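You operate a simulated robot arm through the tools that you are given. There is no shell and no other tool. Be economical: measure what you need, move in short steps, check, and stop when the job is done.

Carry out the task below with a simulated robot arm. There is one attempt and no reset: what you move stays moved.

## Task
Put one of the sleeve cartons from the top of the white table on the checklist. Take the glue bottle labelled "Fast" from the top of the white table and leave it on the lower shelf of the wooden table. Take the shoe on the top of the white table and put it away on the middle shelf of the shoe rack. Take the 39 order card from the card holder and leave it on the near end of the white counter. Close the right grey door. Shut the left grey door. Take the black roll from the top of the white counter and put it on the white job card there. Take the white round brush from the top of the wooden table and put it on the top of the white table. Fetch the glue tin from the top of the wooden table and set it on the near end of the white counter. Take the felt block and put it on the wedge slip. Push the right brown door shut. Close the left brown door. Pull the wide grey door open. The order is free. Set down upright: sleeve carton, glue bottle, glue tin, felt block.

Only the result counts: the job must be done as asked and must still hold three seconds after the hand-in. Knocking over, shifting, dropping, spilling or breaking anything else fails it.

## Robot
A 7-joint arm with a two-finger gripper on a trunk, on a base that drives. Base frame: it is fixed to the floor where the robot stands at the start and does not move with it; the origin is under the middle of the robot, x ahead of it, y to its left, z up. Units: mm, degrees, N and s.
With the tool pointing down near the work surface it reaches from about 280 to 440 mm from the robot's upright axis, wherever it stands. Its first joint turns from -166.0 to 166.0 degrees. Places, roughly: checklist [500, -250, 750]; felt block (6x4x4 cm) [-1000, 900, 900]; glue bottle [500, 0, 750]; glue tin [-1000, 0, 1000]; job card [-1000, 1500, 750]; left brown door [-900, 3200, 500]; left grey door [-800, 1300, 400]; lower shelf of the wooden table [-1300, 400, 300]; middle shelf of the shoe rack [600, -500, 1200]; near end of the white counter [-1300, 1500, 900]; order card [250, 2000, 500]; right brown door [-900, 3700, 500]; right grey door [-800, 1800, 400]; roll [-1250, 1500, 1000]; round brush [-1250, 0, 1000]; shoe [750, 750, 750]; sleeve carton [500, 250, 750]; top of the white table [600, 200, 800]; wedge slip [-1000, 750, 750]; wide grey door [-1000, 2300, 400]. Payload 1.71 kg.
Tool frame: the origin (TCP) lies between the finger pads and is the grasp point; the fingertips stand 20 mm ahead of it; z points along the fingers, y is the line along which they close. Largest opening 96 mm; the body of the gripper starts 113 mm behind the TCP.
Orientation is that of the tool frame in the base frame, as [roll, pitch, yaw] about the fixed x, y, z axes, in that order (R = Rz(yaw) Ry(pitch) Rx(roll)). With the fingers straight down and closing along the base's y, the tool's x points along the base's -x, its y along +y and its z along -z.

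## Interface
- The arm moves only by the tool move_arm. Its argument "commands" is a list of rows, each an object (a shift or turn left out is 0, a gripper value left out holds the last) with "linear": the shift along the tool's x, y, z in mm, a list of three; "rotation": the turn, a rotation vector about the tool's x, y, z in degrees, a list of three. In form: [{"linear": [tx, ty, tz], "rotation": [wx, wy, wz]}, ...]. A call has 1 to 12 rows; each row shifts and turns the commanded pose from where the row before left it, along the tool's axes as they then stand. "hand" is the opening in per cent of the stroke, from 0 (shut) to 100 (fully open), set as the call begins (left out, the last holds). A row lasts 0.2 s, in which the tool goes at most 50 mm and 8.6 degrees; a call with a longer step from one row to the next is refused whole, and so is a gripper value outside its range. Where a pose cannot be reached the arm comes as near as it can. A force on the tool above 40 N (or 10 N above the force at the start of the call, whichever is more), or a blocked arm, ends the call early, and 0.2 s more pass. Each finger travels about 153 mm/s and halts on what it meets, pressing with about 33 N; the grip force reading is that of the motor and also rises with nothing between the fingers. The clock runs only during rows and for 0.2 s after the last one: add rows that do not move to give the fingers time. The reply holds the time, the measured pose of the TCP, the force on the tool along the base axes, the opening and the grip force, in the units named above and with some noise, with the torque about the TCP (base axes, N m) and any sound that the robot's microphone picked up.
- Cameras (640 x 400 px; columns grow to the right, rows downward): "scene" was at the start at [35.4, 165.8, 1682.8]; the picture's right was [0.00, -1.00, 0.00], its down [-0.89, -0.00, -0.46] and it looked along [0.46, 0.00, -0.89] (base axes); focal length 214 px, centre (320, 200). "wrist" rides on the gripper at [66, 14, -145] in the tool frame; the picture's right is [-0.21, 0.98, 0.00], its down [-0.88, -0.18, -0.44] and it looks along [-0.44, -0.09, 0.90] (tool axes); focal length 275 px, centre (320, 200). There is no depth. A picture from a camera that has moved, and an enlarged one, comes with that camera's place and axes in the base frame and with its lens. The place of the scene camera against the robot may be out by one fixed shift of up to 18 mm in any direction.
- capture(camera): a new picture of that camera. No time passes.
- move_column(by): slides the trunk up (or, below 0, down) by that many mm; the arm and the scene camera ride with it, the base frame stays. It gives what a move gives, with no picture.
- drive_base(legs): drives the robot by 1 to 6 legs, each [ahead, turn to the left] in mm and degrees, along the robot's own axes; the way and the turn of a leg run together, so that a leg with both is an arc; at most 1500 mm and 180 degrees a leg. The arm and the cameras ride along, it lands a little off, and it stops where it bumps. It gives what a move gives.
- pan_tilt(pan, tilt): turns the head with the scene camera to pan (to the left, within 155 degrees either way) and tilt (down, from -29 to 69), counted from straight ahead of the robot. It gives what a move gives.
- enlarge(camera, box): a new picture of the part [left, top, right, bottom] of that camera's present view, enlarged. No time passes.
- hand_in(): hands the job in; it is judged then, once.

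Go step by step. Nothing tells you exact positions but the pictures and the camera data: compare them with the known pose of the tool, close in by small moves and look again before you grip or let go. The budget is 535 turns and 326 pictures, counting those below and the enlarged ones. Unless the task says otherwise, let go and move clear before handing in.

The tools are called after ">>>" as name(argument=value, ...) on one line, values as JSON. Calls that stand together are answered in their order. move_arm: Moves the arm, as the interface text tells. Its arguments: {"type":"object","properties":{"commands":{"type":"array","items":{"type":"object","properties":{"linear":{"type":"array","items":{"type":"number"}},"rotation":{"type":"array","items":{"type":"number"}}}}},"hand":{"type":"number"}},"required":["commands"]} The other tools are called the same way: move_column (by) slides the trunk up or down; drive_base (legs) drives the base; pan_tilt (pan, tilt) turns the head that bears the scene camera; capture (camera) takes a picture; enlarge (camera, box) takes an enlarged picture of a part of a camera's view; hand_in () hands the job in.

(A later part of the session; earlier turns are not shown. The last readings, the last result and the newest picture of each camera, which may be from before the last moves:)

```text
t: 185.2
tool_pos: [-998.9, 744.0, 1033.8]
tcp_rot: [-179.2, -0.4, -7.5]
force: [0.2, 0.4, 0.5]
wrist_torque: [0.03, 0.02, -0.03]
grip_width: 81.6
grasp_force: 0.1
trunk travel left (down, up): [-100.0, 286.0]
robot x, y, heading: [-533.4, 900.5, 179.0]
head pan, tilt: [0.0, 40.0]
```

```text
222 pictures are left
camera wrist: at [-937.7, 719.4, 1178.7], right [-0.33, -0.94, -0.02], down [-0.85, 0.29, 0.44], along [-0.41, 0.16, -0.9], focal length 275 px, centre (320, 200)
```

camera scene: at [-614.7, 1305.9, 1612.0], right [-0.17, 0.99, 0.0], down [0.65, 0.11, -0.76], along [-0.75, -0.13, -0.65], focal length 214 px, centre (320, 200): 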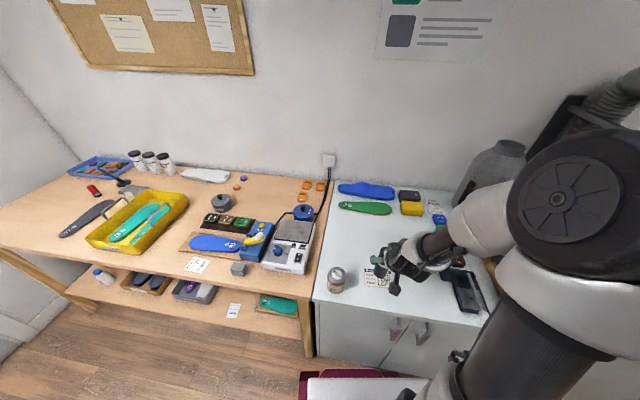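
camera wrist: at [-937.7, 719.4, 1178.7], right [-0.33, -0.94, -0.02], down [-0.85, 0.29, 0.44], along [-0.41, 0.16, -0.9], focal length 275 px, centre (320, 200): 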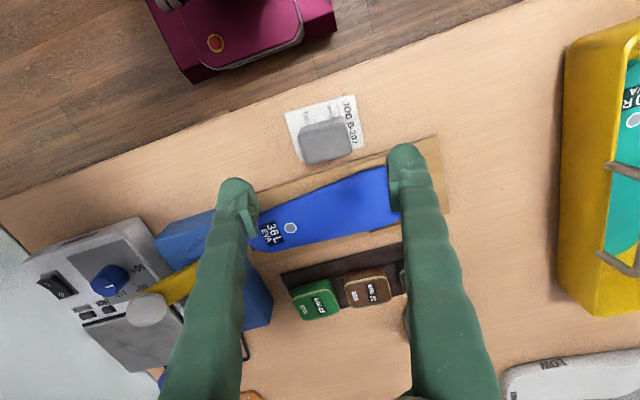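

Felt block sits on the slip. Now to the white round brush: drive along the table to y≈190.

>>> drive_base(legs=[[-150, 0], [0, 90], [710, 0], [0, -89], [250, 0]])

>>> capture(camera="wrist")

```text
t: 200.9
tool_pos: [-1127.4, 27.7, 1030.7]
tcp_rot: [-179.1, -0.4, -6.9]
force: [-1.2, 0.4, -0.2]
wrist_torque: [-0.08, -0.01, 0.01]
grip_width: 81.6
grasp_force: 0.0
trunk travel left (down, up): [-100.0, 286.0]
robot x, y, heading: [-661.4, 194.6, 179.4]
head pan, tilt: [0.0, 40.0]
```

```text
221 pictures are left
camera wrist: at [-1065.6, 4.8, 1176.7], right [-0.32, -0.95, -0.02], down [-0.85, 0.28, 0.44], along [-0.41, 0.16, -0.9], focal length 275 px, centre (320, 200)
```

wrist: 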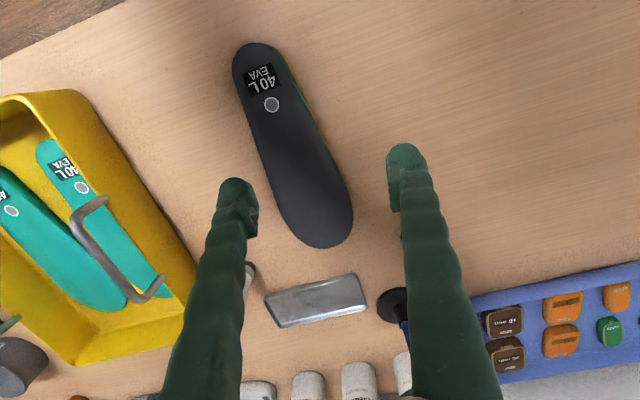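

>>> move_arm(commands=[{"linear": [0, -40, 0], "rotation": [0, 0, -7]}, {"linear": [0, -45, 0], "rotation": [0, -8, 0]}, {"linear": [0, -45, 0], "rotation": [0, -8, 0]}, {"linear": [0, 0, 0], "rotation": [0, -8, 0]}, {"linear": [0, 0, 0], "rotation": [0, -8, 0]}])

>>> capture(camera="wrist")

```text
t: 202.1
tool_pos: [-1107.0, 155.6, 1039.2]
tcp_rot: [-179.0, 32.4, 0.6]
force: [-0.9, 0.2, -0.9]
wrist_torque: [0.02, 0.01, -0.03]
grip_width: 81.7
grasp_force: 0.0
trunk travel left (down, up): [-100.0, 286.0]
robot x, y, heading: [-660.6, 189.2, 179.3]
head pan, tilt: [0.0, 40.0]
```

```text
220 pictures are left
camera wrist: at [-975.4, 142.4, 1126.4], right [-0.17, -0.98, 0.1], down [-0.5, 0.17, 0.85], along [-0.85, 0.1, -0.52], focal length 275 px, centre (320, 200)
```

wrist: 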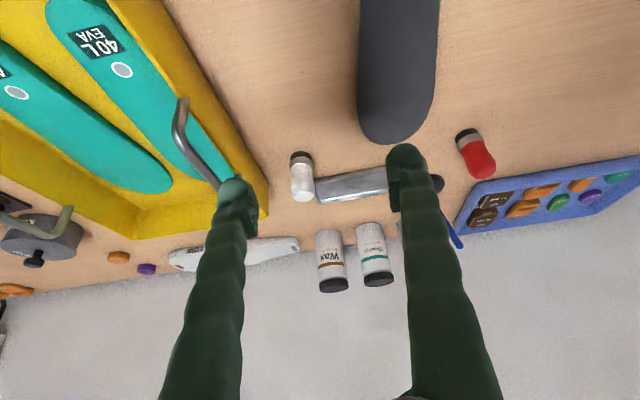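

Brush stands at ≈(−1285,201), top 914, between tray and grey block. Approach with a narrower opening.

>>> move_arm(commands=[{"linear": [-26, -15.7, 34]}, {"linear": [-26, -15.7, 34]}, {"linear": [-26, -15.7, 34]}], hand=50)

>>> capture(camera="wrist")

```text
t: 202.9
tool_pos: [-1226.7, 204.4, 995.3]
tcp_rot: [-178.9, 32.3, 0.7]
force: [-0.5, -1.0, -0.8]
wrist_torque: [0.01, 0.0, 0.0]
grip_width: 47.6
grasp_force: 0.1
trunk travel left (down, up): [-100.0, 286.0]
robot x, y, heading: [-659.9, 190.3, 179.3]
head pan, tilt: [0.0, 40.0]
```

```text
219 pictures are left
camera wrist: at [-1094.2, 189.9, 1082.3], right [-0.17, -0.98, 0.1], down [-0.5, 0.17, 0.85], along [-0.85, 0.1, -0.52], focal length 275 px, centre (320, 200)
```

wrist: 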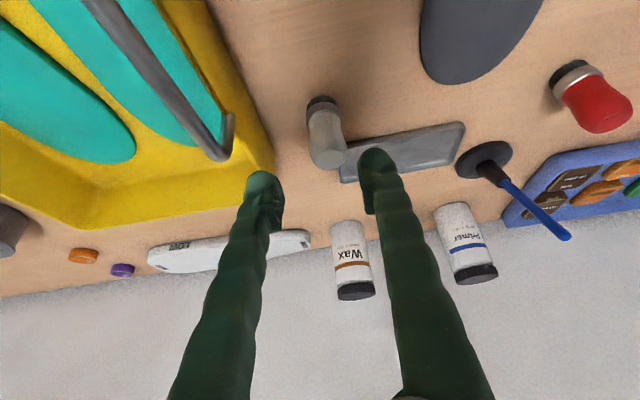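

>>> move_arm(commands=[{"linear": [0, 2, 40]}, {"linear": [0, 1, 35]}])

>>> capture(camera="wrist")

```text
t: 203.5
tool_pos: [-1268.9, 202.5, 929.2]
tcp_rot: [-179.0, 32.3, 0.6]
force: [-0.9, -0.5, 0.1]
wrist_torque: [0.01, -0.01, 0.0]
grip_width: 48.1
grasp_force: 0.1
trunk travel left (down, up): [-100.0, 286.0]
robot x, y, heading: [-662.3, 189.7, 179.7]
head pan, tilt: [0.0, 40.0]
```

```text
218 pictures are left
camera wrist: at [-1136.3, 188.1, 1017.0], right [-0.17, -0.98, 0.1], down [-0.5, 0.17, 0.85], along [-0.85, 0.1, -0.52], focal length 275 px, centre (320, 200)
```

wrist: 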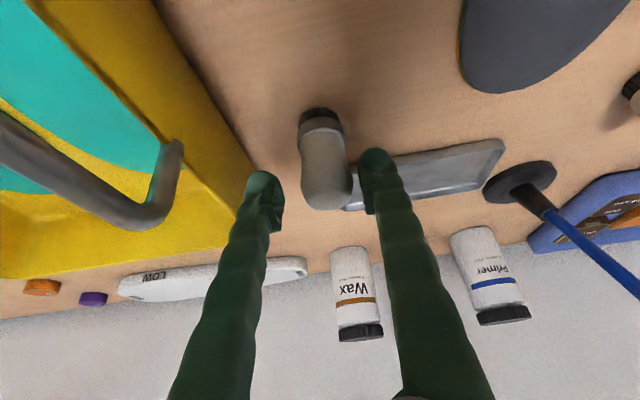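

>>> move_arm(commands=[{"linear": [0, 3, 12]}, {"linear": [0, 0, 10]}])

>>> move_arm(commands=[{"linear": [0, 0, 0]}, {"linear": [0, 0, 0]}, {"linear": [0, 0, 0]}], hand=0)

>>> capture(camera="wrist")

```text
t: 204.1
tool_pos: [-1279.9, 197.6, 911.6]
tcp_rot: [-179.0, 32.4, 0.6]
force: [-1.0, 0.1, -0.3]
wrist_torque: [0.01, 0.02, -0.02]
grip_width: 48.2
grasp_force: 0.0
trunk travel left (down, up): [-100.0, 286.0]
robot x, y, heading: [-658.6, 189.7, 179.4]
head pan, tilt: [0.0, 40.0]
```

```text
t: 204.9
tool_pos: [-1280.8, 200.0, 911.9]
tcp_rot: [-179.1, 32.3, 0.7]
force: [0.6, -0.5, 0.2]
wrist_torque: [-0.02, 0.03, -0.01]
grip_width: 32.0
grasp_force: 33.2
trunk travel left (down, up): [-100.0, 286.0]
robot x, y, heading: [-664.3, 196.4, 179.4]
head pan, tilt: [0.0, 40.0]
```

```text
217 pictures are left
camera wrist: at [-1148.1, 184.8, 1000.0], right [-0.17, -0.98, 0.1], down [-0.5, 0.17, 0.85], along [-0.85, 0.1, -0.52], focal length 275 px, centre (320, 200)
```

wrist: 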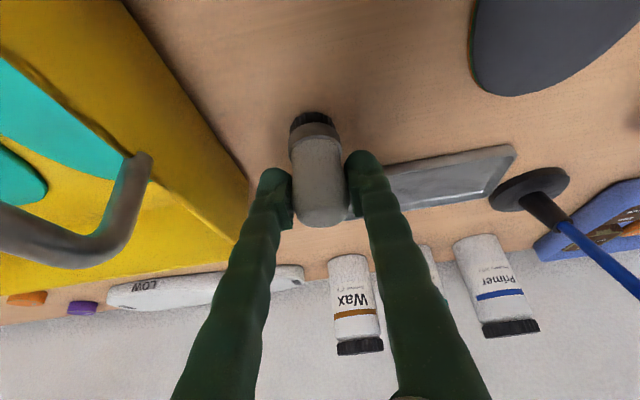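

Brush held. Lift, back away, and turn to the white table.

>>> move_arm(commands=[{"linear": [-10, 0, -16]}, {"linear": [-22, 0, -35]}, {"linear": [-24, 0, -38]}])

>>> drive_base(legs=[[-330, 0], [0, -90], [0, -89.5]])

>>> pan_tilt(pan=0, tilt=45)

>>> capture(camera="scene")

>>> capture(camera="wrist")

```text
t: 205.7
tool_pos: [-1277.1, 200.2, 1018.7]
tcp_rot: [-179.0, 32.3, 0.6]
force: [0.7, 0.1, -0.8]
wrist_torque: [-0.01, 0.0, -0.03]
grip_width: 31.8
grasp_force: 33.1
trunk travel left (down, up): [-100.0, 286.0]
robot x, y, heading: [-658.3, 190.0, 179.4]
head pan, tilt: [0.0, 40.0]
```

```text
t: 217.0
tool_pos: [287.2, 214.0, 1017.1]
tcp_rot: [-179.0, 32.3, -176.0]
force: [-0.1, 0.0, -0.2]
wrist_torque: [0.01, 0.01, 0.01]
grip_width: 32.1
grasp_force: 33.1
trunk travel left (down, up): [-100.0, 286.0]
robot x, y, heading: [-331.4, 195.9, 2.8]
head pan, tilt: [0.0, 40.0]
```

```text
t: 217.6
tool_pos: [271.8, 213.4, 1026.8]
tcp_rot: [-178.9, 33.2, -176.0]
force: [-0.7, -0.7, -0.3]
wrist_torque: [-0.04, -0.02, -0.02]
grip_width: 32.0
grasp_force: 33.1
trunk travel left (down, up): [-100.0, 286.0]
robot x, y, heading: [-328.5, 196.3, 2.6]
head pan, tilt: [0.0, 45.0]
```

```text
216 pictures are left
camera scene: at [-287.6, 364.9, 1504.6], right [0.05, -1.0, 0.0], down [-0.72, -0.03, -0.7], along [0.7, 0.03, -0.72], focal length 214 px, centre (320, 200)
```

scene: 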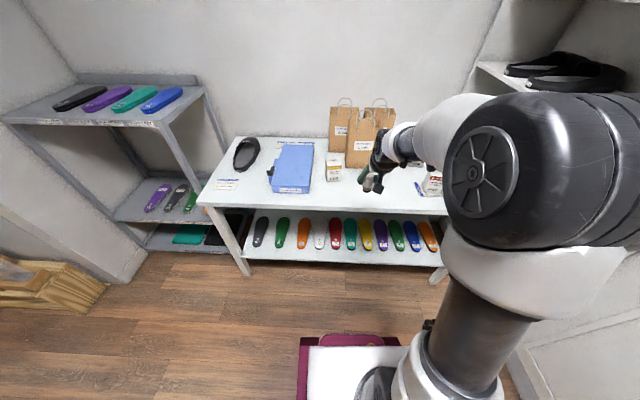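

```text
215 pictures are left
camera wrist: at [136.8, 221.6, 1112.7], right [0.11, 0.99, 0.1], down [0.5, -0.14, 0.85], along [0.86, -0.05, -0.51], focal length 275 px, centre (320, 200)
```

wrist: 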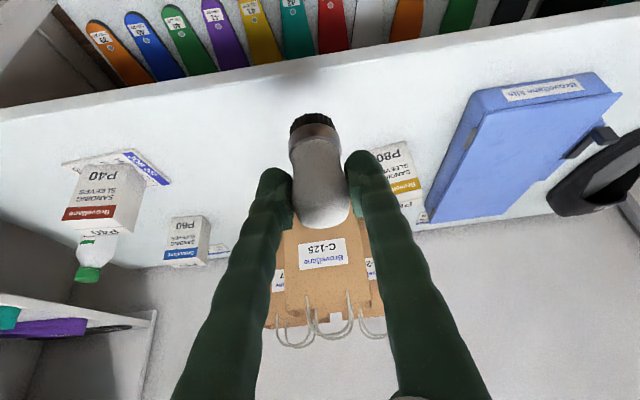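

>>> drive_base(legs=[[205, 0]])

>>> capture(camera="wrist")

```text
t: 219.3
tool_pos: [480.7, 222.3, 1025.0]
tcp_rot: [-178.9, 32.9, -176.1]
force: [-0.3, 0.3, -1.8]
wrist_torque: [0.0, 0.02, 0.0]
grip_width: 31.9
grasp_force: 33.6
trunk travel left (down, up): [-100.0, 286.0]
robot x, y, heading: [-123.9, 205.6, 2.4]
head pan, tilt: [0.0, 45.0]
```

```text
214 pictures are left
camera wrist: at [345.8, 230.2, 1110.4], right [0.12, 0.99, 0.1], down [0.5, -0.14, 0.85], along [0.86, -0.05, -0.51], focal length 275 px, centre (320, 200)
```

wrist: 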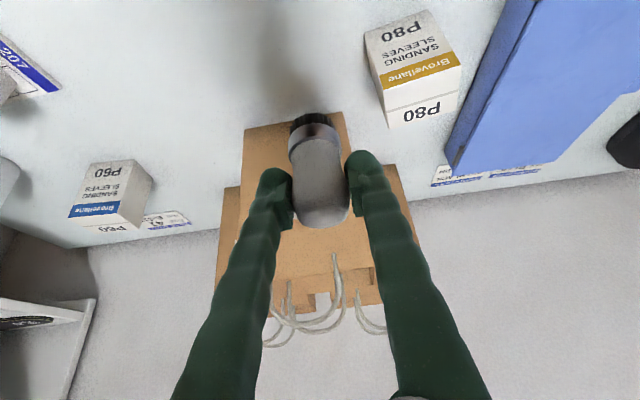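

Space is free below. Descend.

>>> move_arm(commands=[{"linear": [26, -8, 41]}, {"linear": [26, -7, 41]}, {"linear": [26, 0, 41]}, {"linear": [5.4, 0, 8.4]}, {"linear": [2, 0, 3]}, {"linear": [1.1, 0, 1.7]}, {"linear": [1.1, 0, 1.7]}, {"linear": [1.1, 0, 1.7]}])

>>> capture(camera="wrist")

```text
t: 221.1
tool_pos: [468.6, 205.8, 869.8]
tcp_rot: [-178.9, 34.0, -176.0]
force: [-0.5, 0.4, -0.8]
wrist_torque: [-0.03, 0.0, -0.01]
grip_width: 32.1
grasp_force: 32.8
trunk travel left (down, up): [-100.0, 286.0]
robot x, y, heading: [-126.2, 209.5, 2.7]
head pan, tilt: [0.0, 45.0]
```

```text
213 pictures are left
camera wrist: at [332.1, 212.4, 953.2], right [0.11, 0.99, 0.1], down [0.49, -0.14, 0.86], along [0.87, -0.05, -0.5], focal length 275 px, centre (320, 200)
```

wrist: 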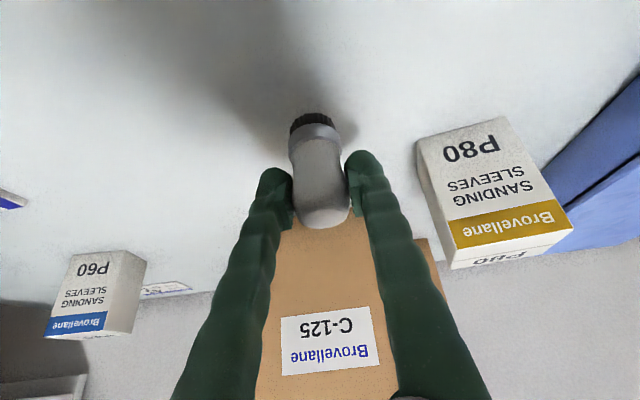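

>>> move_arm(commands=[{"linear": [3.3, 0, 5]}, {"linear": [1.7, 0, 2.5]}, {"linear": [1.1, 0, 1.7]}, {"linear": [1.1, 0, 1.7]}, {"linear": [0.6, 0, 0.8]}, {"linear": [0, 0, 0]}])

```text
t: 222.5
tool_pos: [469.3, 204.4, 856.6]
tcp_rot: [-178.9, 33.9, -176.1]
force: [-0.3, 0.8, -1.4]
wrist_torque: [0.0, 0.01, 0.0]
grip_width: 32.0
grasp_force: 33.3
trunk travel left (down, up): [-100.0, 286.0]
robot x, y, heading: [-122.7, 204.3, 2.7]
head pan, tilt: [0.0, 45.0]
```

>>> move_arm(commands=[{"linear": [1.1, 0, 1.7]}, {"linear": [1.1, 0, 1.7]}, {"linear": [0.6, 0, 0.8]}, {"linear": [0, 0, 0]}])

>>> capture(camera="wrist")

```text
t: 223.5
tool_pos: [468.9, 205.0, 852.5]
tcp_rot: [-178.8, 34.3, -176.1]
force: [-4.0, 0.3, 21.0]
wrist_torque: [0.14, 0.43, 0.0]
grip_width: 31.9
grasp_force: 33.1
trunk travel left (down, up): [-100.0, 286.0]
robot x, y, heading: [-124.0, 206.7, 2.6]
head pan, tilt: [0.0, 45.0]
```

```text
212 pictures are left
camera wrist: at [332.0, 212.1, 935.4], right [0.11, 0.99, 0.1], down [0.48, -0.14, 0.86], along [0.87, -0.05, -0.49], focal length 275 px, centre (320, 200)
```

wrist: 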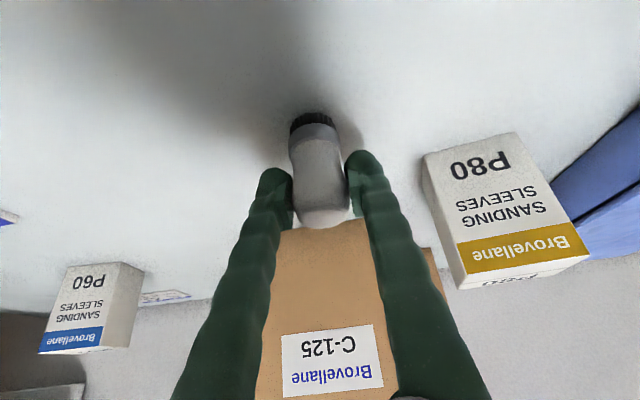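

Contact. Relieve slightly and release.

>>> move_arm(commands=[{"linear": [-0.6, 0, -0.8]}, {"linear": [0, 0, 0]}, {"linear": [0, 0, 0]}], hand=55)

>>> move_arm(commands=[{"linear": [0, 0, -20]}, {"linear": [0, 0, -35]}, {"linear": [0, 0, -35]}])

>>> capture(camera="wrist")

```text
t: 224.3
tool_pos: [469.3, 204.6, 850.5]
tcp_rot: [-178.9, 33.9, -176.1]
force: [0.2, -0.2, -0.1]
wrist_torque: [0.01, 0.03, -0.02]
grip_width: 52.8
grasp_force: 0.0
trunk travel left (down, up): [-100.0, 286.0]
robot x, y, heading: [-123.4, 209.6, 2.4]
head pan, tilt: [0.0, 45.0]
```

```text
t: 225.1
tool_pos: [418.2, 203.9, 926.6]
tcp_rot: [-178.9, 33.9, -176.1]
force: [-0.4, 1.2, 0.2]
wrist_torque: [0.02, -0.01, -0.02]
grip_width: 53.1
grasp_force: 0.0
trunk travel left (down, up): [-100.0, 286.0]
robot x, y, heading: [-126.1, 205.8, 2.6]
head pan, tilt: [0.0, 45.0]
```

```text
211 pictures are left
camera wrist: at [281.4, 210.8, 1010.5], right [0.12, 0.99, 0.1], down [0.49, -0.14, 0.86], along [0.87, -0.05, -0.5], focal length 275 px, centre (320, 200)
```

wrist: 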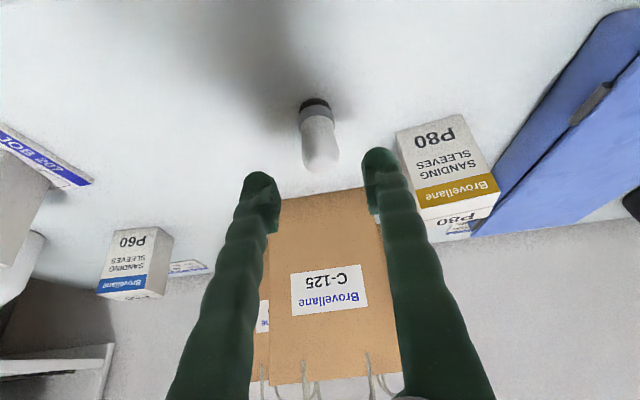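

Brush stands on the white table. Next the shoe: move left to y≈820 and look.

>>> move_arm(commands=[{"linear": [-20, 0, -35]}, {"linear": [-25, 0, -40]}], hand=100)

>>> drive_base(legs=[[-200, 0], [0, 87.5], [600, 0], [0, -90], [230, 0]])

>>> capture(camera="scene")

>>> capture(camera="wrist")

```text
t: 225.7
tool_pos: [414.4, 204.2, 1016.8]
tcp_rot: [-178.8, 33.9, -176.0]
force: [-0.2, 0.6, 0.3]
wrist_torque: [0.01, -0.03, -0.02]
grip_width: 95.9
grasp_force: 0.1
trunk travel left (down, up): [-100.0, 286.0]
robot x, y, heading: [-127.3, 207.5, 2.7]
head pan, tilt: [0.0, 45.0]
```

```text
t: 241.1
tool_pos: [436.1, 792.1, 1013.1]
tcp_rot: [-179.0, 33.8, -177.4]
force: [0.1, -0.3, 0.7]
wrist_torque: [0.03, 0.0, 0.06]
grip_width: 96.0
grasp_force: 0.0
trunk travel left (down, up): [-100.0, 286.0]
robot x, y, heading: [-104.8, 805.3, 1.6]
head pan, tilt: [0.0, 45.0]
```

```text
210 pictures are left
camera scene: at [-61.9, 971.7, 1504.7], right [0.03, -1.0, 0.0], down [-0.72, -0.02, -0.7], along [0.7, 0.02, -0.72], focal length 214 px, centre (320, 200)
```

scene: 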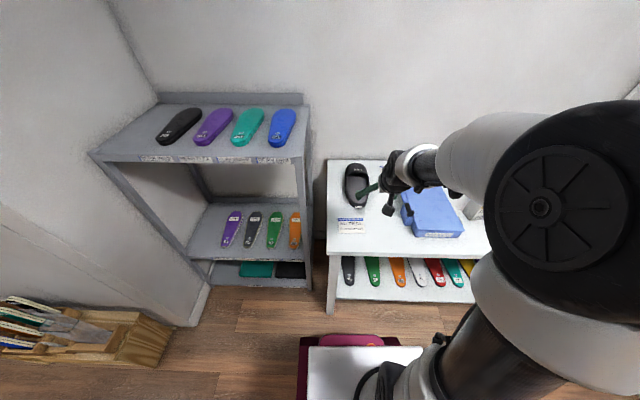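

```text
209 pictures are left
camera wrist: at [299.4, 802.6, 1097.3], right [0.14, 0.99, 0.1], down [0.49, -0.15, 0.86], along [0.86, -0.07, -0.5], focal length 275 px, centre (320, 200)
```

wrist: 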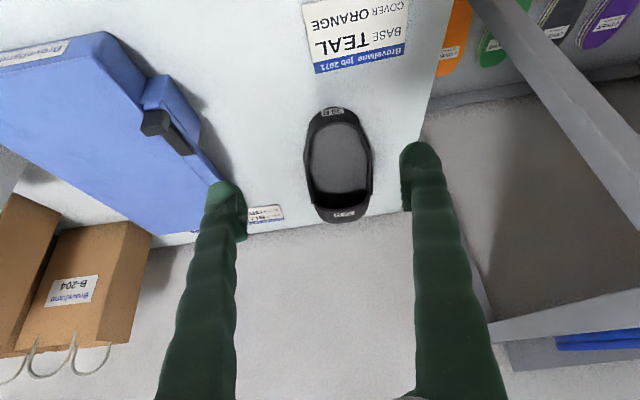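

Shoe lies at y≈808 from x≈545 (heel) to ≈800. Drive closer and look in detail.

>>> drive_base(legs=[[110, 0]])

>>> capture(camera="wrist")

>>> enlarge(camera="wrist", box=[220, 60, 440, 240])

```text
t: 242.3
tool_pos: [522.3, 792.1, 1026.6]
tcp_rot: [-178.8, 35.0, -177.2]
force: [1.8, 0.0, -1.0]
wrist_torque: [-0.01, 0.13, 0.03]
grip_width: 96.0
grasp_force: 0.0
trunk travel left (down, up): [-100.0, 286.0]
robot x, y, heading: [2.4, 807.7, 1.4]
head pan, tilt: [0.0, 45.0]
```

```text
208 pictures are left
camera wrist: at [384.5, 804.1, 1106.8], right [0.13, 0.99, 0.1], down [0.47, -0.15, 0.87], along [0.87, -0.07, -0.48], focal length 275 px, centre (320, 200)
```

wrist: 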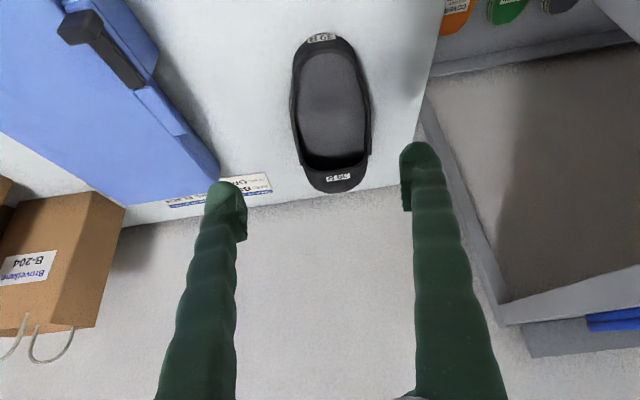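

```text
2.22 times, centred on (330, 150) of wrist
camera zoom: at [384.5, 804.1, 1106.8], right [0.13, 0.99, 0.1], down [0.47, -0.15, 0.87], along [0.87, -0.07, -0.48], focal length 612 px, centre (298, 311)
```

zoom: 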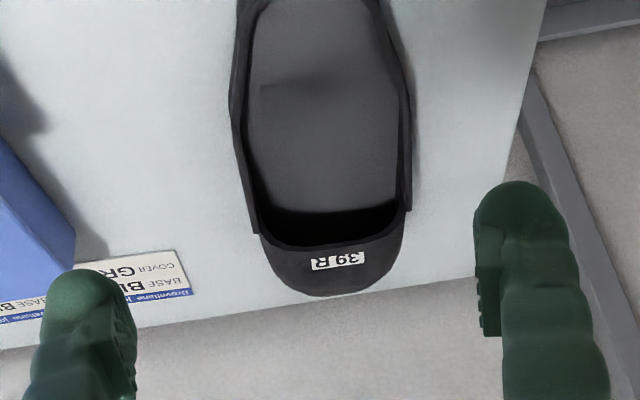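

It's a "39 R" shoe; heel faces me. I'll grip across the heel part at x≈603 where it is ≈86 mm wide.

>>> move_arm(commands=[{"linear": [15, 6, 36], "rotation": [1.6, 0, 2.3]}, {"linear": [15, 6, 36]}, {"linear": [15, 6, 36]}])

>>> capture(camera="wrist")

```text
t: 243.1
tool_pos: [567.6, 810.0, 898.8]
tcp_rot: [-178.7, 33.9, 179.7]
force: [0.1, 0.0, 0.7]
wrist_torque: [-0.01, -0.01, 0.01]
grip_width: 96.1
grasp_force: 0.0
trunk travel left (down, up): [-100.0, 286.0]
robot x, y, heading: [3.8, 811.2, 1.4]
head pan, tilt: [0.0, 45.0]
```

```text
206 pictures are left
camera wrist: at [431.5, 828.0, 982.8], right [0.18, 0.98, 0.1], down [0.47, -0.18, 0.86], along [0.86, -0.11, -0.5], focal length 275 px, centre (320, 200)
```

wrist: 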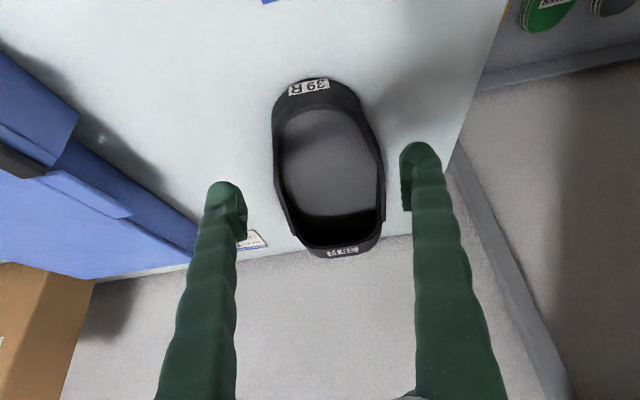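

Aim a bit nearer the heel (x≈588). Descend.

>>> move_arm(commands=[{"linear": [11, 1, 20], "rotation": [1.1, 0, 1.6]}, {"linear": [11, 1, 25]}])

>>> capture(camera="wrist")

```text
t: 243.7
tool_pos: [572.4, 810.6, 853.6]
tcp_rot: [-178.8, 34.1, 178.0]
force: [0.0, 0.3, -0.6]
wrist_torque: [-0.02, -0.03, 0.0]
grip_width: 95.8
grasp_force: 0.0
trunk travel left (down, up): [-100.0, 286.0]
robot x, y, heading: [5.1, 805.4, 1.6]
head pan, tilt: [0.0, 45.0]
```

```text
205 pictures are left
camera wrist: at [436.6, 833.4, 935.7], right [0.22, 0.97, 0.1], down [0.47, -0.19, 0.86], along [0.86, -0.14, -0.49], focal length 275 px, centre (320, 200)
```

wrist: 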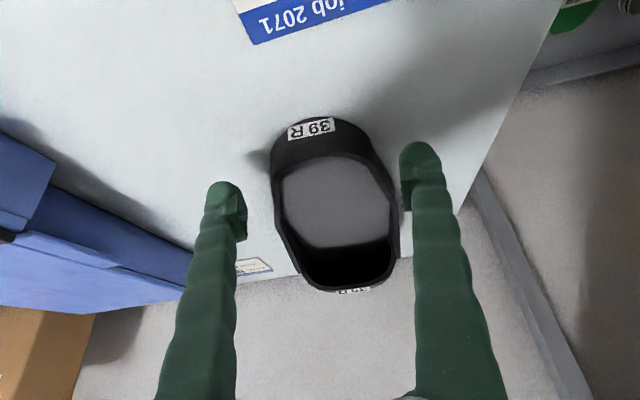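

>>> move_arm(commands=[{"linear": [0, 1, 14]}, {"linear": [0, 0, 14]}])

>>> capture(camera="wrist")

```text
t: 244.3
tool_pos: [587.6, 810.1, 829.5]
tcp_rot: [-178.7, 34.3, 177.9]
force: [0.3, 0.2, 0.3]
wrist_torque: [-0.02, 0.01, 0.02]
grip_width: 96.1
grasp_force: 0.1
trunk travel left (down, up): [-100.0, 286.0]
robot x, y, heading: [6.2, 809.9, 1.7]
head pan, tilt: [0.0, 45.0]
```

```text
204 pictures are left
camera wrist: at [451.7, 832.6, 911.8], right [0.22, 0.97, 0.1], down [0.47, -0.19, 0.86], along [0.86, -0.14, -0.49], focal length 275 px, centre (320, 200)
```

wrist: 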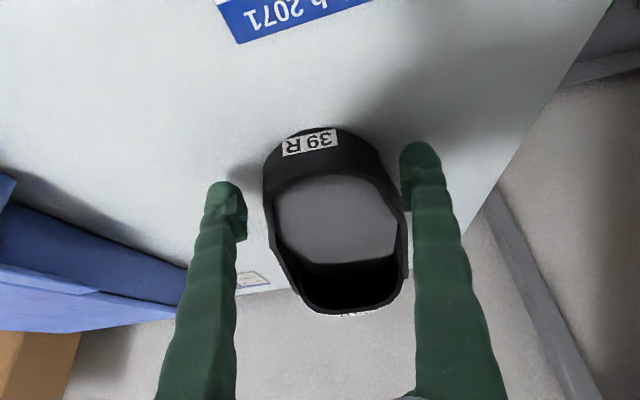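

>>> move_arm(commands=[{"linear": [0, 4, 0]}])

>>> move_arm(commands=[{"linear": [0, 0, 0]}, {"linear": [0, 0, 0]}, {"linear": [0, 0, 0]}], hand=0)

>>> move_arm(commands=[{"linear": [-11, 0, -17]}, {"linear": [-22, 0, -33]}])

>>> capture(camera="wrist")

>>> capture(camera="scene")

```text
t: 244.7
tool_pos: [587.7, 815.1, 828.7]
tcp_rot: [-178.7, 34.2, 177.8]
force: [0.5, -0.1, 0.1]
wrist_torque: [0.0, 0.02, -0.03]
grip_width: 96.2
grasp_force: 0.2
trunk travel left (down, up): [-100.0, 286.0]
robot x, y, heading: [5.2, 806.8, 1.6]
head pan, tilt: [0.0, 45.0]
```

```text
t: 245.5
tool_pos: [586.8, 813.7, 829.2]
tcp_rot: [-178.8, 34.3, 177.8]
force: [-0.6, -4.9, 5.0]
wrist_torque: [-0.3, -0.04, -0.37]
grip_width: 74.9
grasp_force: 33.0
trunk travel left (down, up): [-100.0, 286.0]
robot x, y, heading: [2.6, 808.4, 1.6]
head pan, tilt: [0.0, 45.0]
```

```text
t: 246.1
tool_pos: [586.6, 815.7, 889.4]
tcp_rot: [-178.7, 34.3, 177.9]
force: [0.3, -0.2, -2.5]
wrist_torque: [0.03, 0.31, -0.04]
grip_width: 74.6
grasp_force: 32.7
trunk travel left (down, up): [-100.0, 286.0]
robot x, y, heading: [7.0, 810.1, 1.3]
head pan, tilt: [0.0, 45.0]
```

```text
203 pictures are left
camera wrist: at [451.3, 837.5, 971.6], right [0.22, 0.97, 0.1], down [0.47, -0.19, 0.86], along [0.86, -0.14, -0.5], focal length 275 px, centre (320, 200)
```

wrist: 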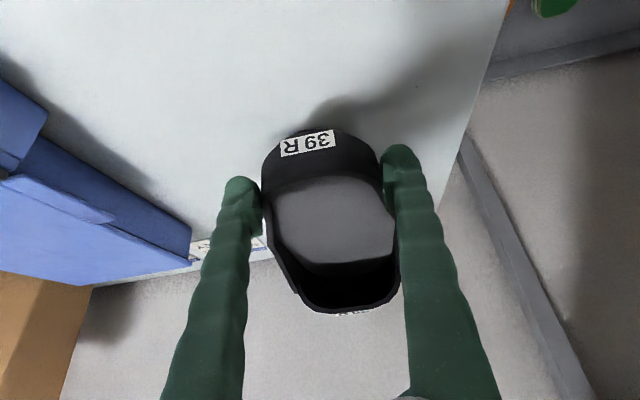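

```text
202 pictures are left
camera scene: at [50.8, 975.3, 1504.6], right [0.03, -1.0, 0.0], down [-0.72, -0.02, -0.7], along [0.7, 0.02, -0.72], focal length 214 px, centre (320, 200)
```

scene: 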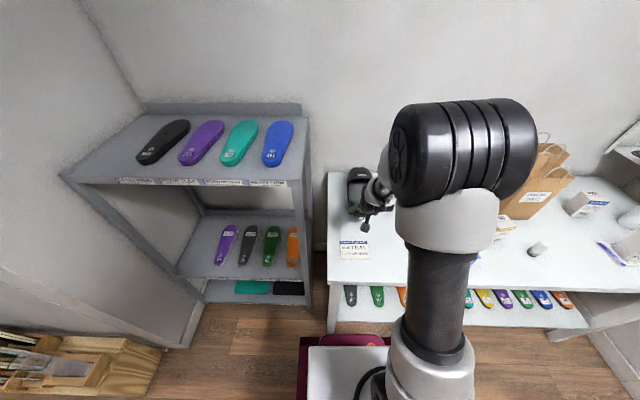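

Shoe held level (sole ≈26 mm under the TCP). Raise, back off and turn toward the rack to view it.

>>> move_column(by=250)

>>> drive_base(legs=[[-230, 0], [0, -90], [250, 0]])

>>> pan_tilt(pan=20, tilt=20)

>>> capture(camera="scene")

>>> capture(camera="wrist")

```text
t: 248.7
tool_pos: [588.4, 815.6, 1139.2]
tcp_rot: [-178.9, 34.3, 177.9]
force: [0.6, -0.3, -3.2]
wrist_torque: [0.02, 0.3, -0.02]
grip_width: 74.4
grasp_force: 32.8
trunk travel left (down, up): [-350.0, 36.0]
robot x, y, heading: [6.5, 807.0, 1.5]
head pan, tilt: [0.0, 45.0]
```

```text
t: 256.6
tool_pos: [-235.6, -27.7, 1140.5]
tcp_rot: [-179.0, 34.4, 86.1]
force: [0.5, 0.9, -1.9]
wrist_torque: [0.24, -0.03, 0.03]
grip_width: 71.9
grasp_force: 33.4
trunk travel left (down, up): [-350.0, 36.0]
robot x, y, heading: [-220.6, 548.8, -90.0]
head pan, tilt: [0.0, 45.0]
```

```text
t: 257.5
tool_pos: [-234.8, -13.9, 1149.2]
tcp_rot: [-179.0, 35.1, 86.1]
force: [0.1, -0.5, -3.0]
wrist_torque: [0.34, -0.05, 0.0]
grip_width: 70.6
grasp_force: 32.9
trunk travel left (down, up): [-350.0, 36.0]
robot x, y, heading: [-222.0, 549.7, -89.7]
head pan, tilt: [20.0, 20.0]
```

```text
201 pictures are left
camera scene: at [-33.9, 503.1, 1793.4], right [-0.94, -0.34, -0.01], down [-0.12, 0.34, -0.93], along [0.32, -0.88, -0.36], focal length 214 px, centre (320, 200)
```

scene: 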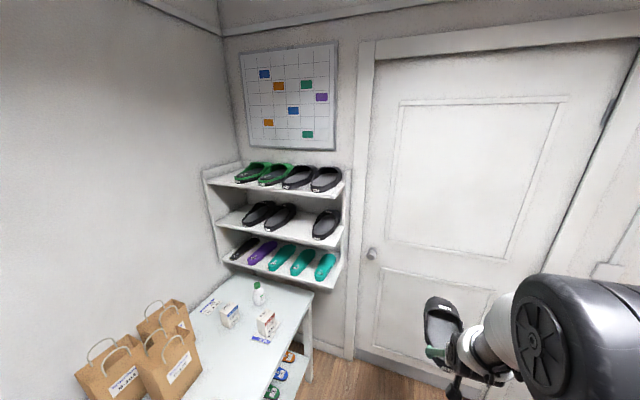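

```text
200 pictures are left
camera wrist: at [-209.7, 121.4, 1228.5], right [0.96, -0.25, 0.1], down [-0.21, -0.45, 0.87], along [-0.17, -0.86, -0.48], focal length 275 px, centre (320, 200)
```

wrist: 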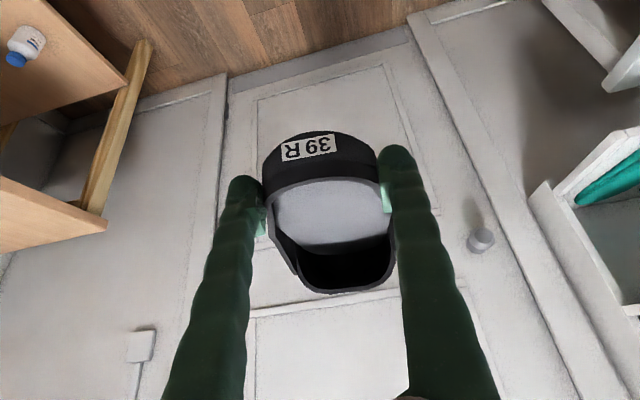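

>>> enlarge(camera="scene", box=[190, 140, 390, 300])

```text
2.50 times, centred on (290, 220) of scene
camera zoom: at [-33.9, 503.1, 1793.4], right [-0.94, -0.34, -0.01], down [-0.12, 0.34, -0.93], along [0.32, -0.88, -0.36], focal length 536 px, centre (395, 150)
```

zoom: 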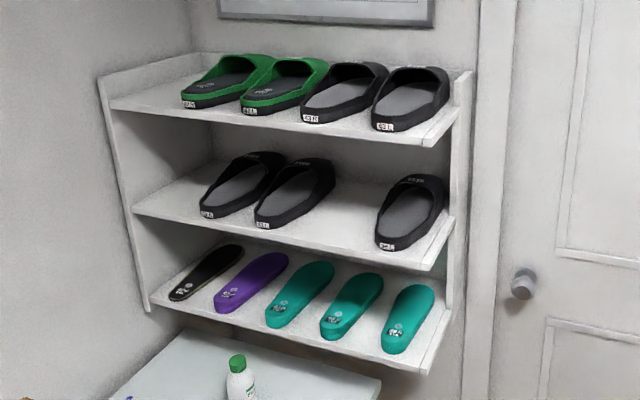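

The middle shelf's free slot lies between the second and third shoe. I approach it more closely for a wrist view.

>>> drive_base(legs=[[0, 45], [330, 0], [0, -45]])

>>> capture(camera="wrist")

>>> capture(camera="scene")

```text
t: 261.9
tool_pos: [329.1, -8.7, 1159.1]
tcp_rot: [-179.0, 36.3, 131.5]
force: [0.8, -1.1, -3.6]
wrist_torque: [0.33, 0.27, 0.02]
grip_width: 68.6
grasp_force: 33.6
trunk travel left (down, up): [-350.0, 36.0]
robot x, y, heading: [-44.4, 376.7, -43.9]
head pan, tilt: [20.0, 20.0]
stopped in leg 2: the robot was blocked; the commanded pose is now the measured one
```

```text
198 pictures are left
camera wrist: at [248.7, 106.0, 1237.7], right [0.85, 0.52, 0.11], down [0.16, -0.45, 0.88], along [0.51, -0.73, -0.46], focal length 275 px, centre (320, 200)
```

wrist: 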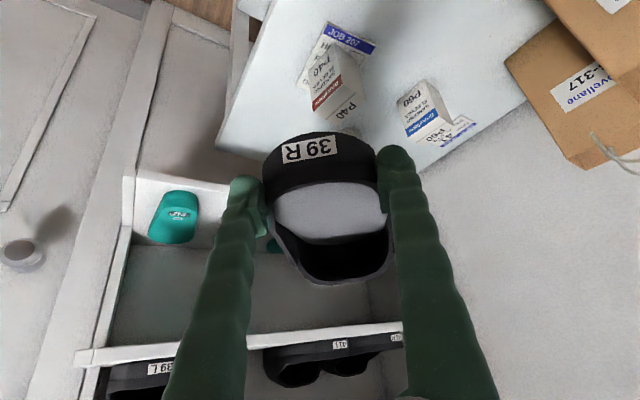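

```text
197 pictures are left
camera scene: at [86.5, 522.1, 1794.6], right [-0.4, -0.91, 0.01], down [-0.3, 0.13, -0.95], along [0.86, -0.38, -0.33], focal length 214 px, centre (320, 200)
```

scene: 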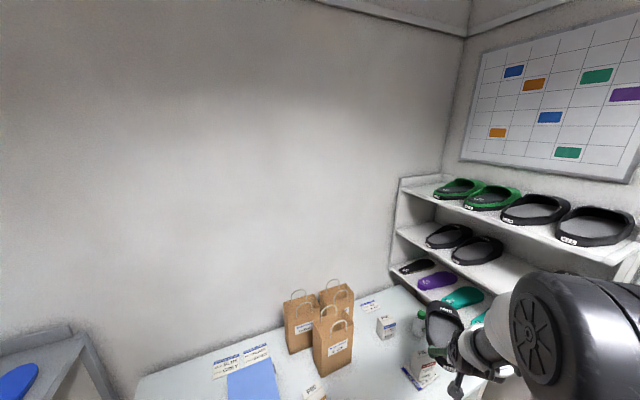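

The gap is right beside "39 L" – ideal. Shelf front ≈ y −345, z ≈1220. I'll back off and set up a straight insertion along −y.

>>> drive_base(legs=[[-60, 0], [0, -76], [-210, 0], [0, 30]])

>>> move_column(by=36)

>>> move_arm(commands=[{"linear": [-25, 0, -38]}, {"linear": [-25, 0, -38]}])

>>> capture(camera="wrist")

```text
t: 268.7
tool_pos: [-277.7, 135.0, 1172.0]
tcp_rot: [-179.4, 37.6, 54.7]
force: [1.8, 1.7, -2.1]
wrist_torque: [0.19, -0.15, 0.04]
grip_width: 65.0
grasp_force: 32.6
trunk travel left (down, up): [-350.0, 36.0]
robot x, y, heading: [-10.8, 567.0, -118.8]
head pan, tilt: [20.0, 20.0]
stopped in leg 4: the robot was blocked; the commanded pose is now the measured one
```

```text
t: 269.5
tool_pos: [-281.5, 128.3, 1202.9]
tcp_rot: [-179.3, 37.3, 54.8]
force: [-1.0, 0.1, -2.6]
wrist_torque: [0.32, -0.19, -0.03]
grip_width: 65.1
grasp_force: 32.7
trunk travel left (down, up): [-386.0, 0.0]
robot x, y, heading: [-8.3, 565.8, -118.7]
head pan, tilt: [20.0, 20.0]
```

```text
t: 270.1
tool_pos: [-284.9, 135.0, 1292.4]
tcp_rot: [-179.8, 37.2, 54.6]
force: [-0.4, 0.6, -2.5]
wrist_torque: [0.23, -0.21, 0.02]
grip_width: 65.1
grasp_force: 33.1
trunk travel left (down, up): [-386.0, 0.0]
robot x, y, heading: [-11.1, 567.2, -118.8]
head pan, tilt: [20.0, 20.0]
```

```text
196 pictures are left
camera wrist: at [-193.3, 241.2, 1368.1], right [0.7, -0.7, 0.12], down [-0.4, -0.24, 0.88], along [-0.59, -0.67, -0.45], focal length 275 px, centre (320, 200)
```

wrist: 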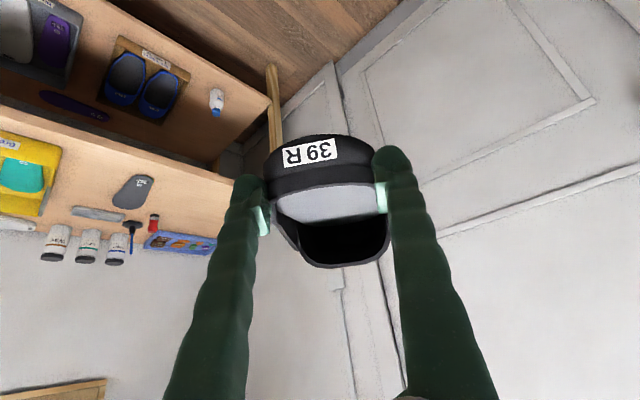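

The rear corner brushed the table while turning; move ahead a little and finish the turn.

>>> drive_base(legs=[[60, 0], [0, 29]])

>>> capture(camera="wrist")

```text
t: 272.7
tool_pos: [-71.2, 6.6, 1294.0]
tcp_rot: [-179.8, 37.4, 83.3]
force: [0.1, 0.3, -1.6]
wrist_torque: [0.27, -0.03, 0.06]
grip_width: 64.3
grasp_force: 33.6
trunk travel left (down, up): [-386.0, 0.0]
robot x, y, heading: [-42.0, 513.9, -89.7]
head pan, tilt: [20.0, 20.0]
```

```text
195 pictures are left
camera wrist: at [-41.6, 143.7, 1368.4], right [0.95, -0.28, 0.12], down [-0.23, -0.4, 0.89], along [-0.2, -0.87, -0.45], focal length 275 px, centre (320, 200)
```

wrist: 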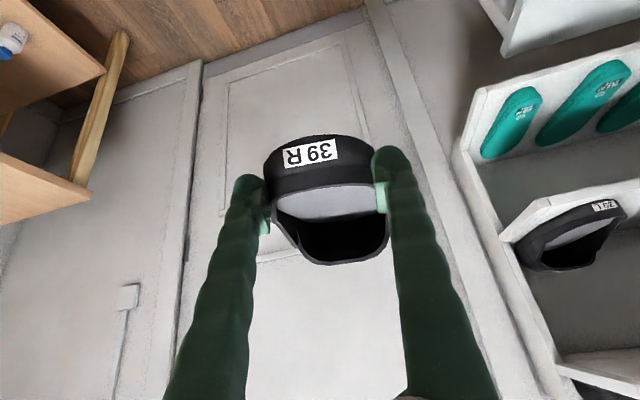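

The shoe's toe is drooping slowly in the grip; I'll level it by pitching the tool further and shift sideways toward the gap's x.

>>> move_arm(commands=[{"rotation": [-4.0, 0, -5.3]}, {"rotation": [0, -8, 0]}, {"rotation": [0, -7, 0]}, {"linear": [5, 45, -7]}, {"linear": [5, 45, -7]}, {"linear": [5, 45, -7]}, {"linear": [5, 45, -7]}, {"linear": [5, 45, -7]}, {"linear": [5, 45, -7]}, {"linear": [5, 45, -7]}, {"linear": [5, 45, -7]}])

>>> capture(camera="wrist")

>>> pan_tilt(pan=40, tilt=25)

>>> capture(camera="scene")

```text
t: 275.1
tool_pos: [289.9, 82.7, 1306.0]
tcp_rot: [-179.0, 48.5, 89.1]
force: [0.2, 0.0, -2.7]
wrist_torque: [0.37, -0.02, -0.03]
grip_width: 38.7
grasp_force: 32.8
out of reach, approached as far as the arm can: row 2
trunk travel left (down, up): [-386.0, 0.0]
robot x, y, heading: [-36.0, 514.8, -90.0]
head pan, tilt: [20.0, 20.0]
```

```text
194 pictures are left
camera wrist: at [307.8, 234.9, 1351.9], right [0.98, -0.17, 0.14], down [-0.18, -0.24, 0.95], along [-0.12, -0.96, -0.27], focal length 275 px, centre (320, 200)
```

wrist: 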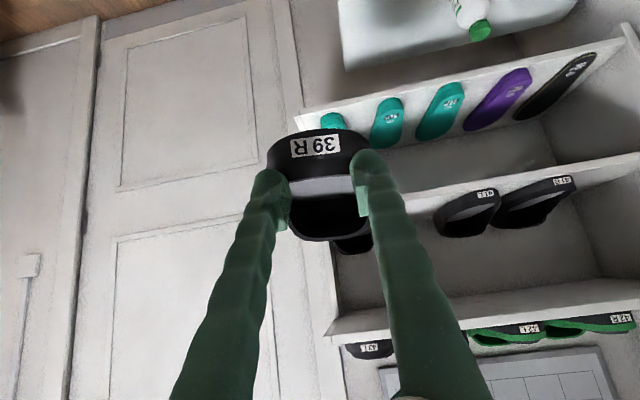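

```text
t: 276.0
tool_pos: [287.2, 82.0, 1306.4]
tcp_rot: [-179.0, 48.6, 89.0]
force: [-0.5, -0.1, -2.3]
wrist_torque: [0.39, -0.01, -0.01]
grip_width: 38.8
grasp_force: 32.5
trunk travel left (down, up): [-386.0, 0.0]
robot x, y, heading: [-40.8, 514.6, -89.7]
head pan, tilt: [40.0, 25.0]
```

```text
193 pictures are left
camera scene: at [178.0, 485.1, 1820.3], right [-0.77, -0.64, -0.01], down [-0.27, 0.34, -0.9], along [0.58, -0.69, -0.43], focal length 214 px, centre (320, 200)
```

scene: 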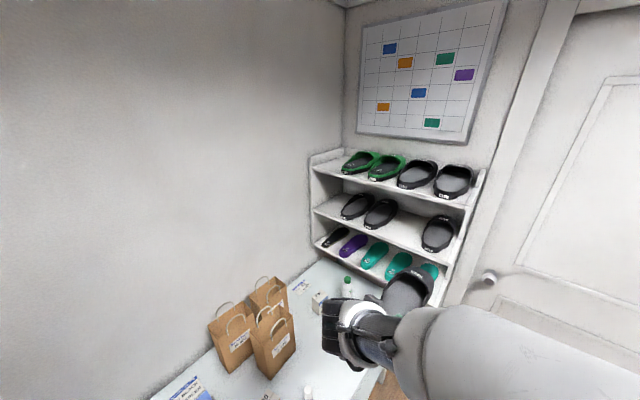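

The grip narrowed to 39 mm – the shoe has slipped toward its heel. Look closely before moving.

>>> enlarge(camera="wrist", box=[220, 100, 420, 260])

>>> enlarge(camera="scene", box=[310, 240, 470, 380])

```text
2.50 times, centred on (320, 180) of wrist
camera zoom: at [305.6, 234.8, 1352.6], right [0.98, -0.17, 0.14], down [-0.18, -0.24, 0.95], along [-0.12, -0.96, -0.26], focal length 688 px, centre (320, 250)
```

zoom: 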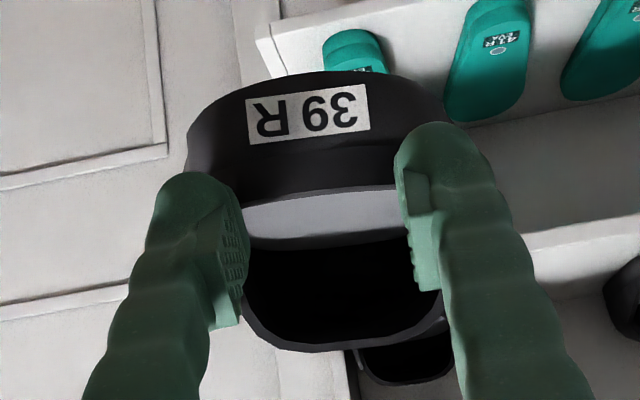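

```text
2.86 times, centred on (390, 310) of scene
camera zoom: at [178.0, 485.1, 1820.3], right [-0.77, -0.64, -0.01], down [-0.27, 0.34, -0.9], along [0.58, -0.69, -0.43], focal length 613 px, centre (120, -114)
```

zoom: 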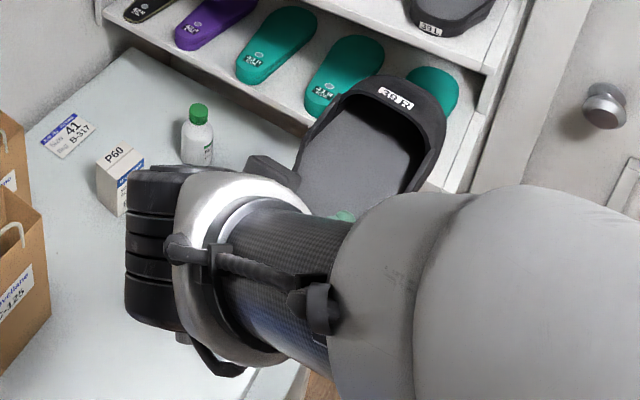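

It is held by the rim but level now and stable. I continue gently: slow sideways steps toward the gap.

>>> move_arm(commands=[{"linear": [0, 6, 0]}, {"linear": [0, 9, 0]}, {"linear": [0, 10, 0]}, {"linear": [0, 10, 0]}, {"linear": [0, 6, 0]}])

>>> capture(camera="wrist")

```text
t: 277.2
tool_pos: [329.2, 78.9, 1305.4]
tcp_rot: [-178.9, 48.6, 89.1]
force: [-0.4, 1.2, -2.4]
wrist_torque: [0.4, -0.02, -0.01]
grip_width: 38.8
grasp_force: 32.8
trunk travel left (down, up): [-386.0, 0.0]
robot x, y, heading: [-41.9, 515.3, -89.7]
head pan, tilt: [40.0, 25.0]
```

```text
190 pictures are left
camera wrist: at [347.8, 231.9, 1352.2], right [0.98, -0.16, 0.14], down [-0.18, -0.24, 0.95], along [-0.12, -0.96, -0.26], focal length 275 px, centre (320, 200)
```

wrist: 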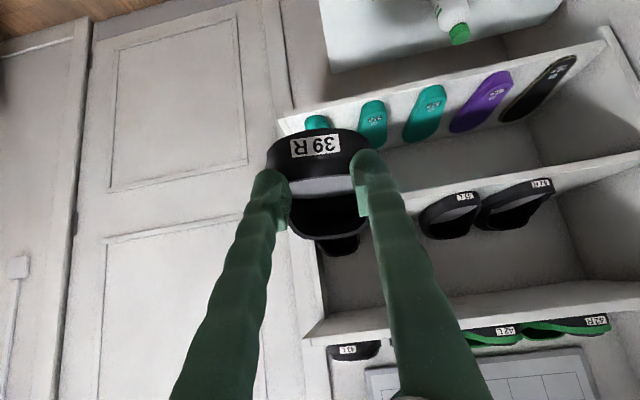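

Gap centre ≈ x 416 (39 L at ≈287, next shoe ≈550), heel line y≈−339, shelf z≈1220. Straighten the shoe's yaw slightly and move over gently.

>>> move_arm(commands=[{"rotation": [-1.7, 0, -1.5]}, {"rotation": [-1.7, 0, -1.5]}, {"rotation": [-1.7, 0, -1.5]}, {"linear": [0, 6, 0]}, {"linear": [0, 10, 0]}, {"linear": [0, 11, 0]}, {"linear": [0, 11, 0]}, {"linear": [0, 11, 0]}, {"linear": [0, 11, 0]}, {"linear": [0, 11, 0]}, {"linear": [0, 7, 0]}])

>>> capture(camera="wrist")

```text
t: 279.6
tool_pos: [407.0, 86.9, 1305.0]
tcp_rot: [-179.1, 48.5, 95.9]
force: [0.2, 0.4, -2.2]
wrist_torque: [0.37, 0.02, 0.0]
grip_width: 38.9
grasp_force: 32.8
trunk travel left (down, up): [-386.0, 0.0]
robot x, y, heading: [-40.5, 519.0, -89.9]
head pan, tilt: [40.0, 25.0]
```

```text
189 pictures are left
camera wrist: at [406.9, 241.2, 1351.6], right [0.99, -0.05, 0.14], down [-0.15, -0.26, 0.95], along [-0.01, -0.96, -0.27], focal length 275 px, centre (320, 200)
```

wrist: 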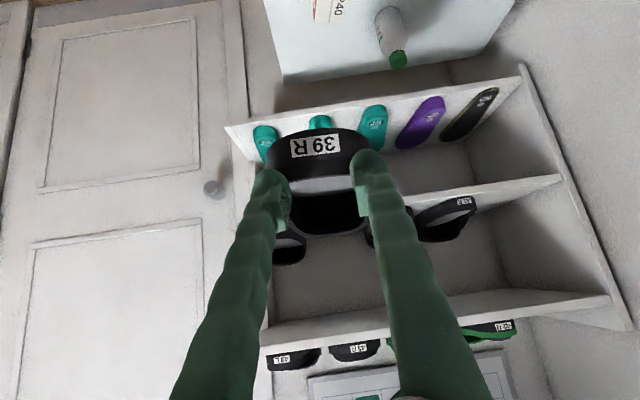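

Axis is straight at x≈409; the toe droops ~10°, so raise 45 mm and shift 14 mm before driving in.

>>> move_arm(commands=[{"linear": [-5, 0, -4.5]}, {"linear": [-8, 0, -7.1]}, {"linear": [-8, 0, -7.1]}, {"linear": [-8, 0, -7.1]}, {"linear": [-6, 3, -5]}, {"linear": [0, 6, 0]}, {"linear": [0, 5, 0]}, {"linear": [0, 0, 0]}])

>>> drive_base(legs=[[150, 0]])

>>> capture(camera="wrist")

```text
t: 281.4
tool_pos: [422.0, 88.1, 1350.9]
tcp_rot: [-178.9, 48.6, 95.9]
force: [-0.3, -0.3, -2.1]
wrist_torque: [0.36, 0.02, 0.07]
grip_width: 38.5
grasp_force: 32.7
trunk travel left (down, up): [-386.0, 0.0]
robot x, y, heading: [-38.9, 514.6, -89.8]
head pan, tilt: [40.0, 25.0]
```

```text
t: 282.8
tool_pos: [424.2, -38.4, 1358.7]
tcp_rot: [-178.8, 49.4, 96.3]
force: [2.3, 2.0, -1.0]
wrist_torque: [0.34, 0.06, -0.02]
grip_width: 38.6
grasp_force: 32.8
trunk travel left (down, up): [-386.0, 0.0]
robot x, y, heading: [-37.3, 366.0, -89.9]
head pan, tilt: [40.0, 25.0]
```

```text
188 pictures are left
camera wrist: at [423.4, 115.8, 1402.6], right [0.99, -0.04, 0.14], down [-0.15, -0.25, 0.96], along [0.0, -0.97, -0.25], focal length 275 px, centre (320, 200)
```

wrist: 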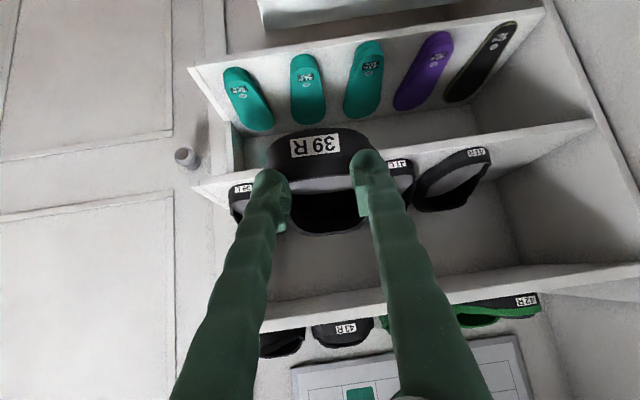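

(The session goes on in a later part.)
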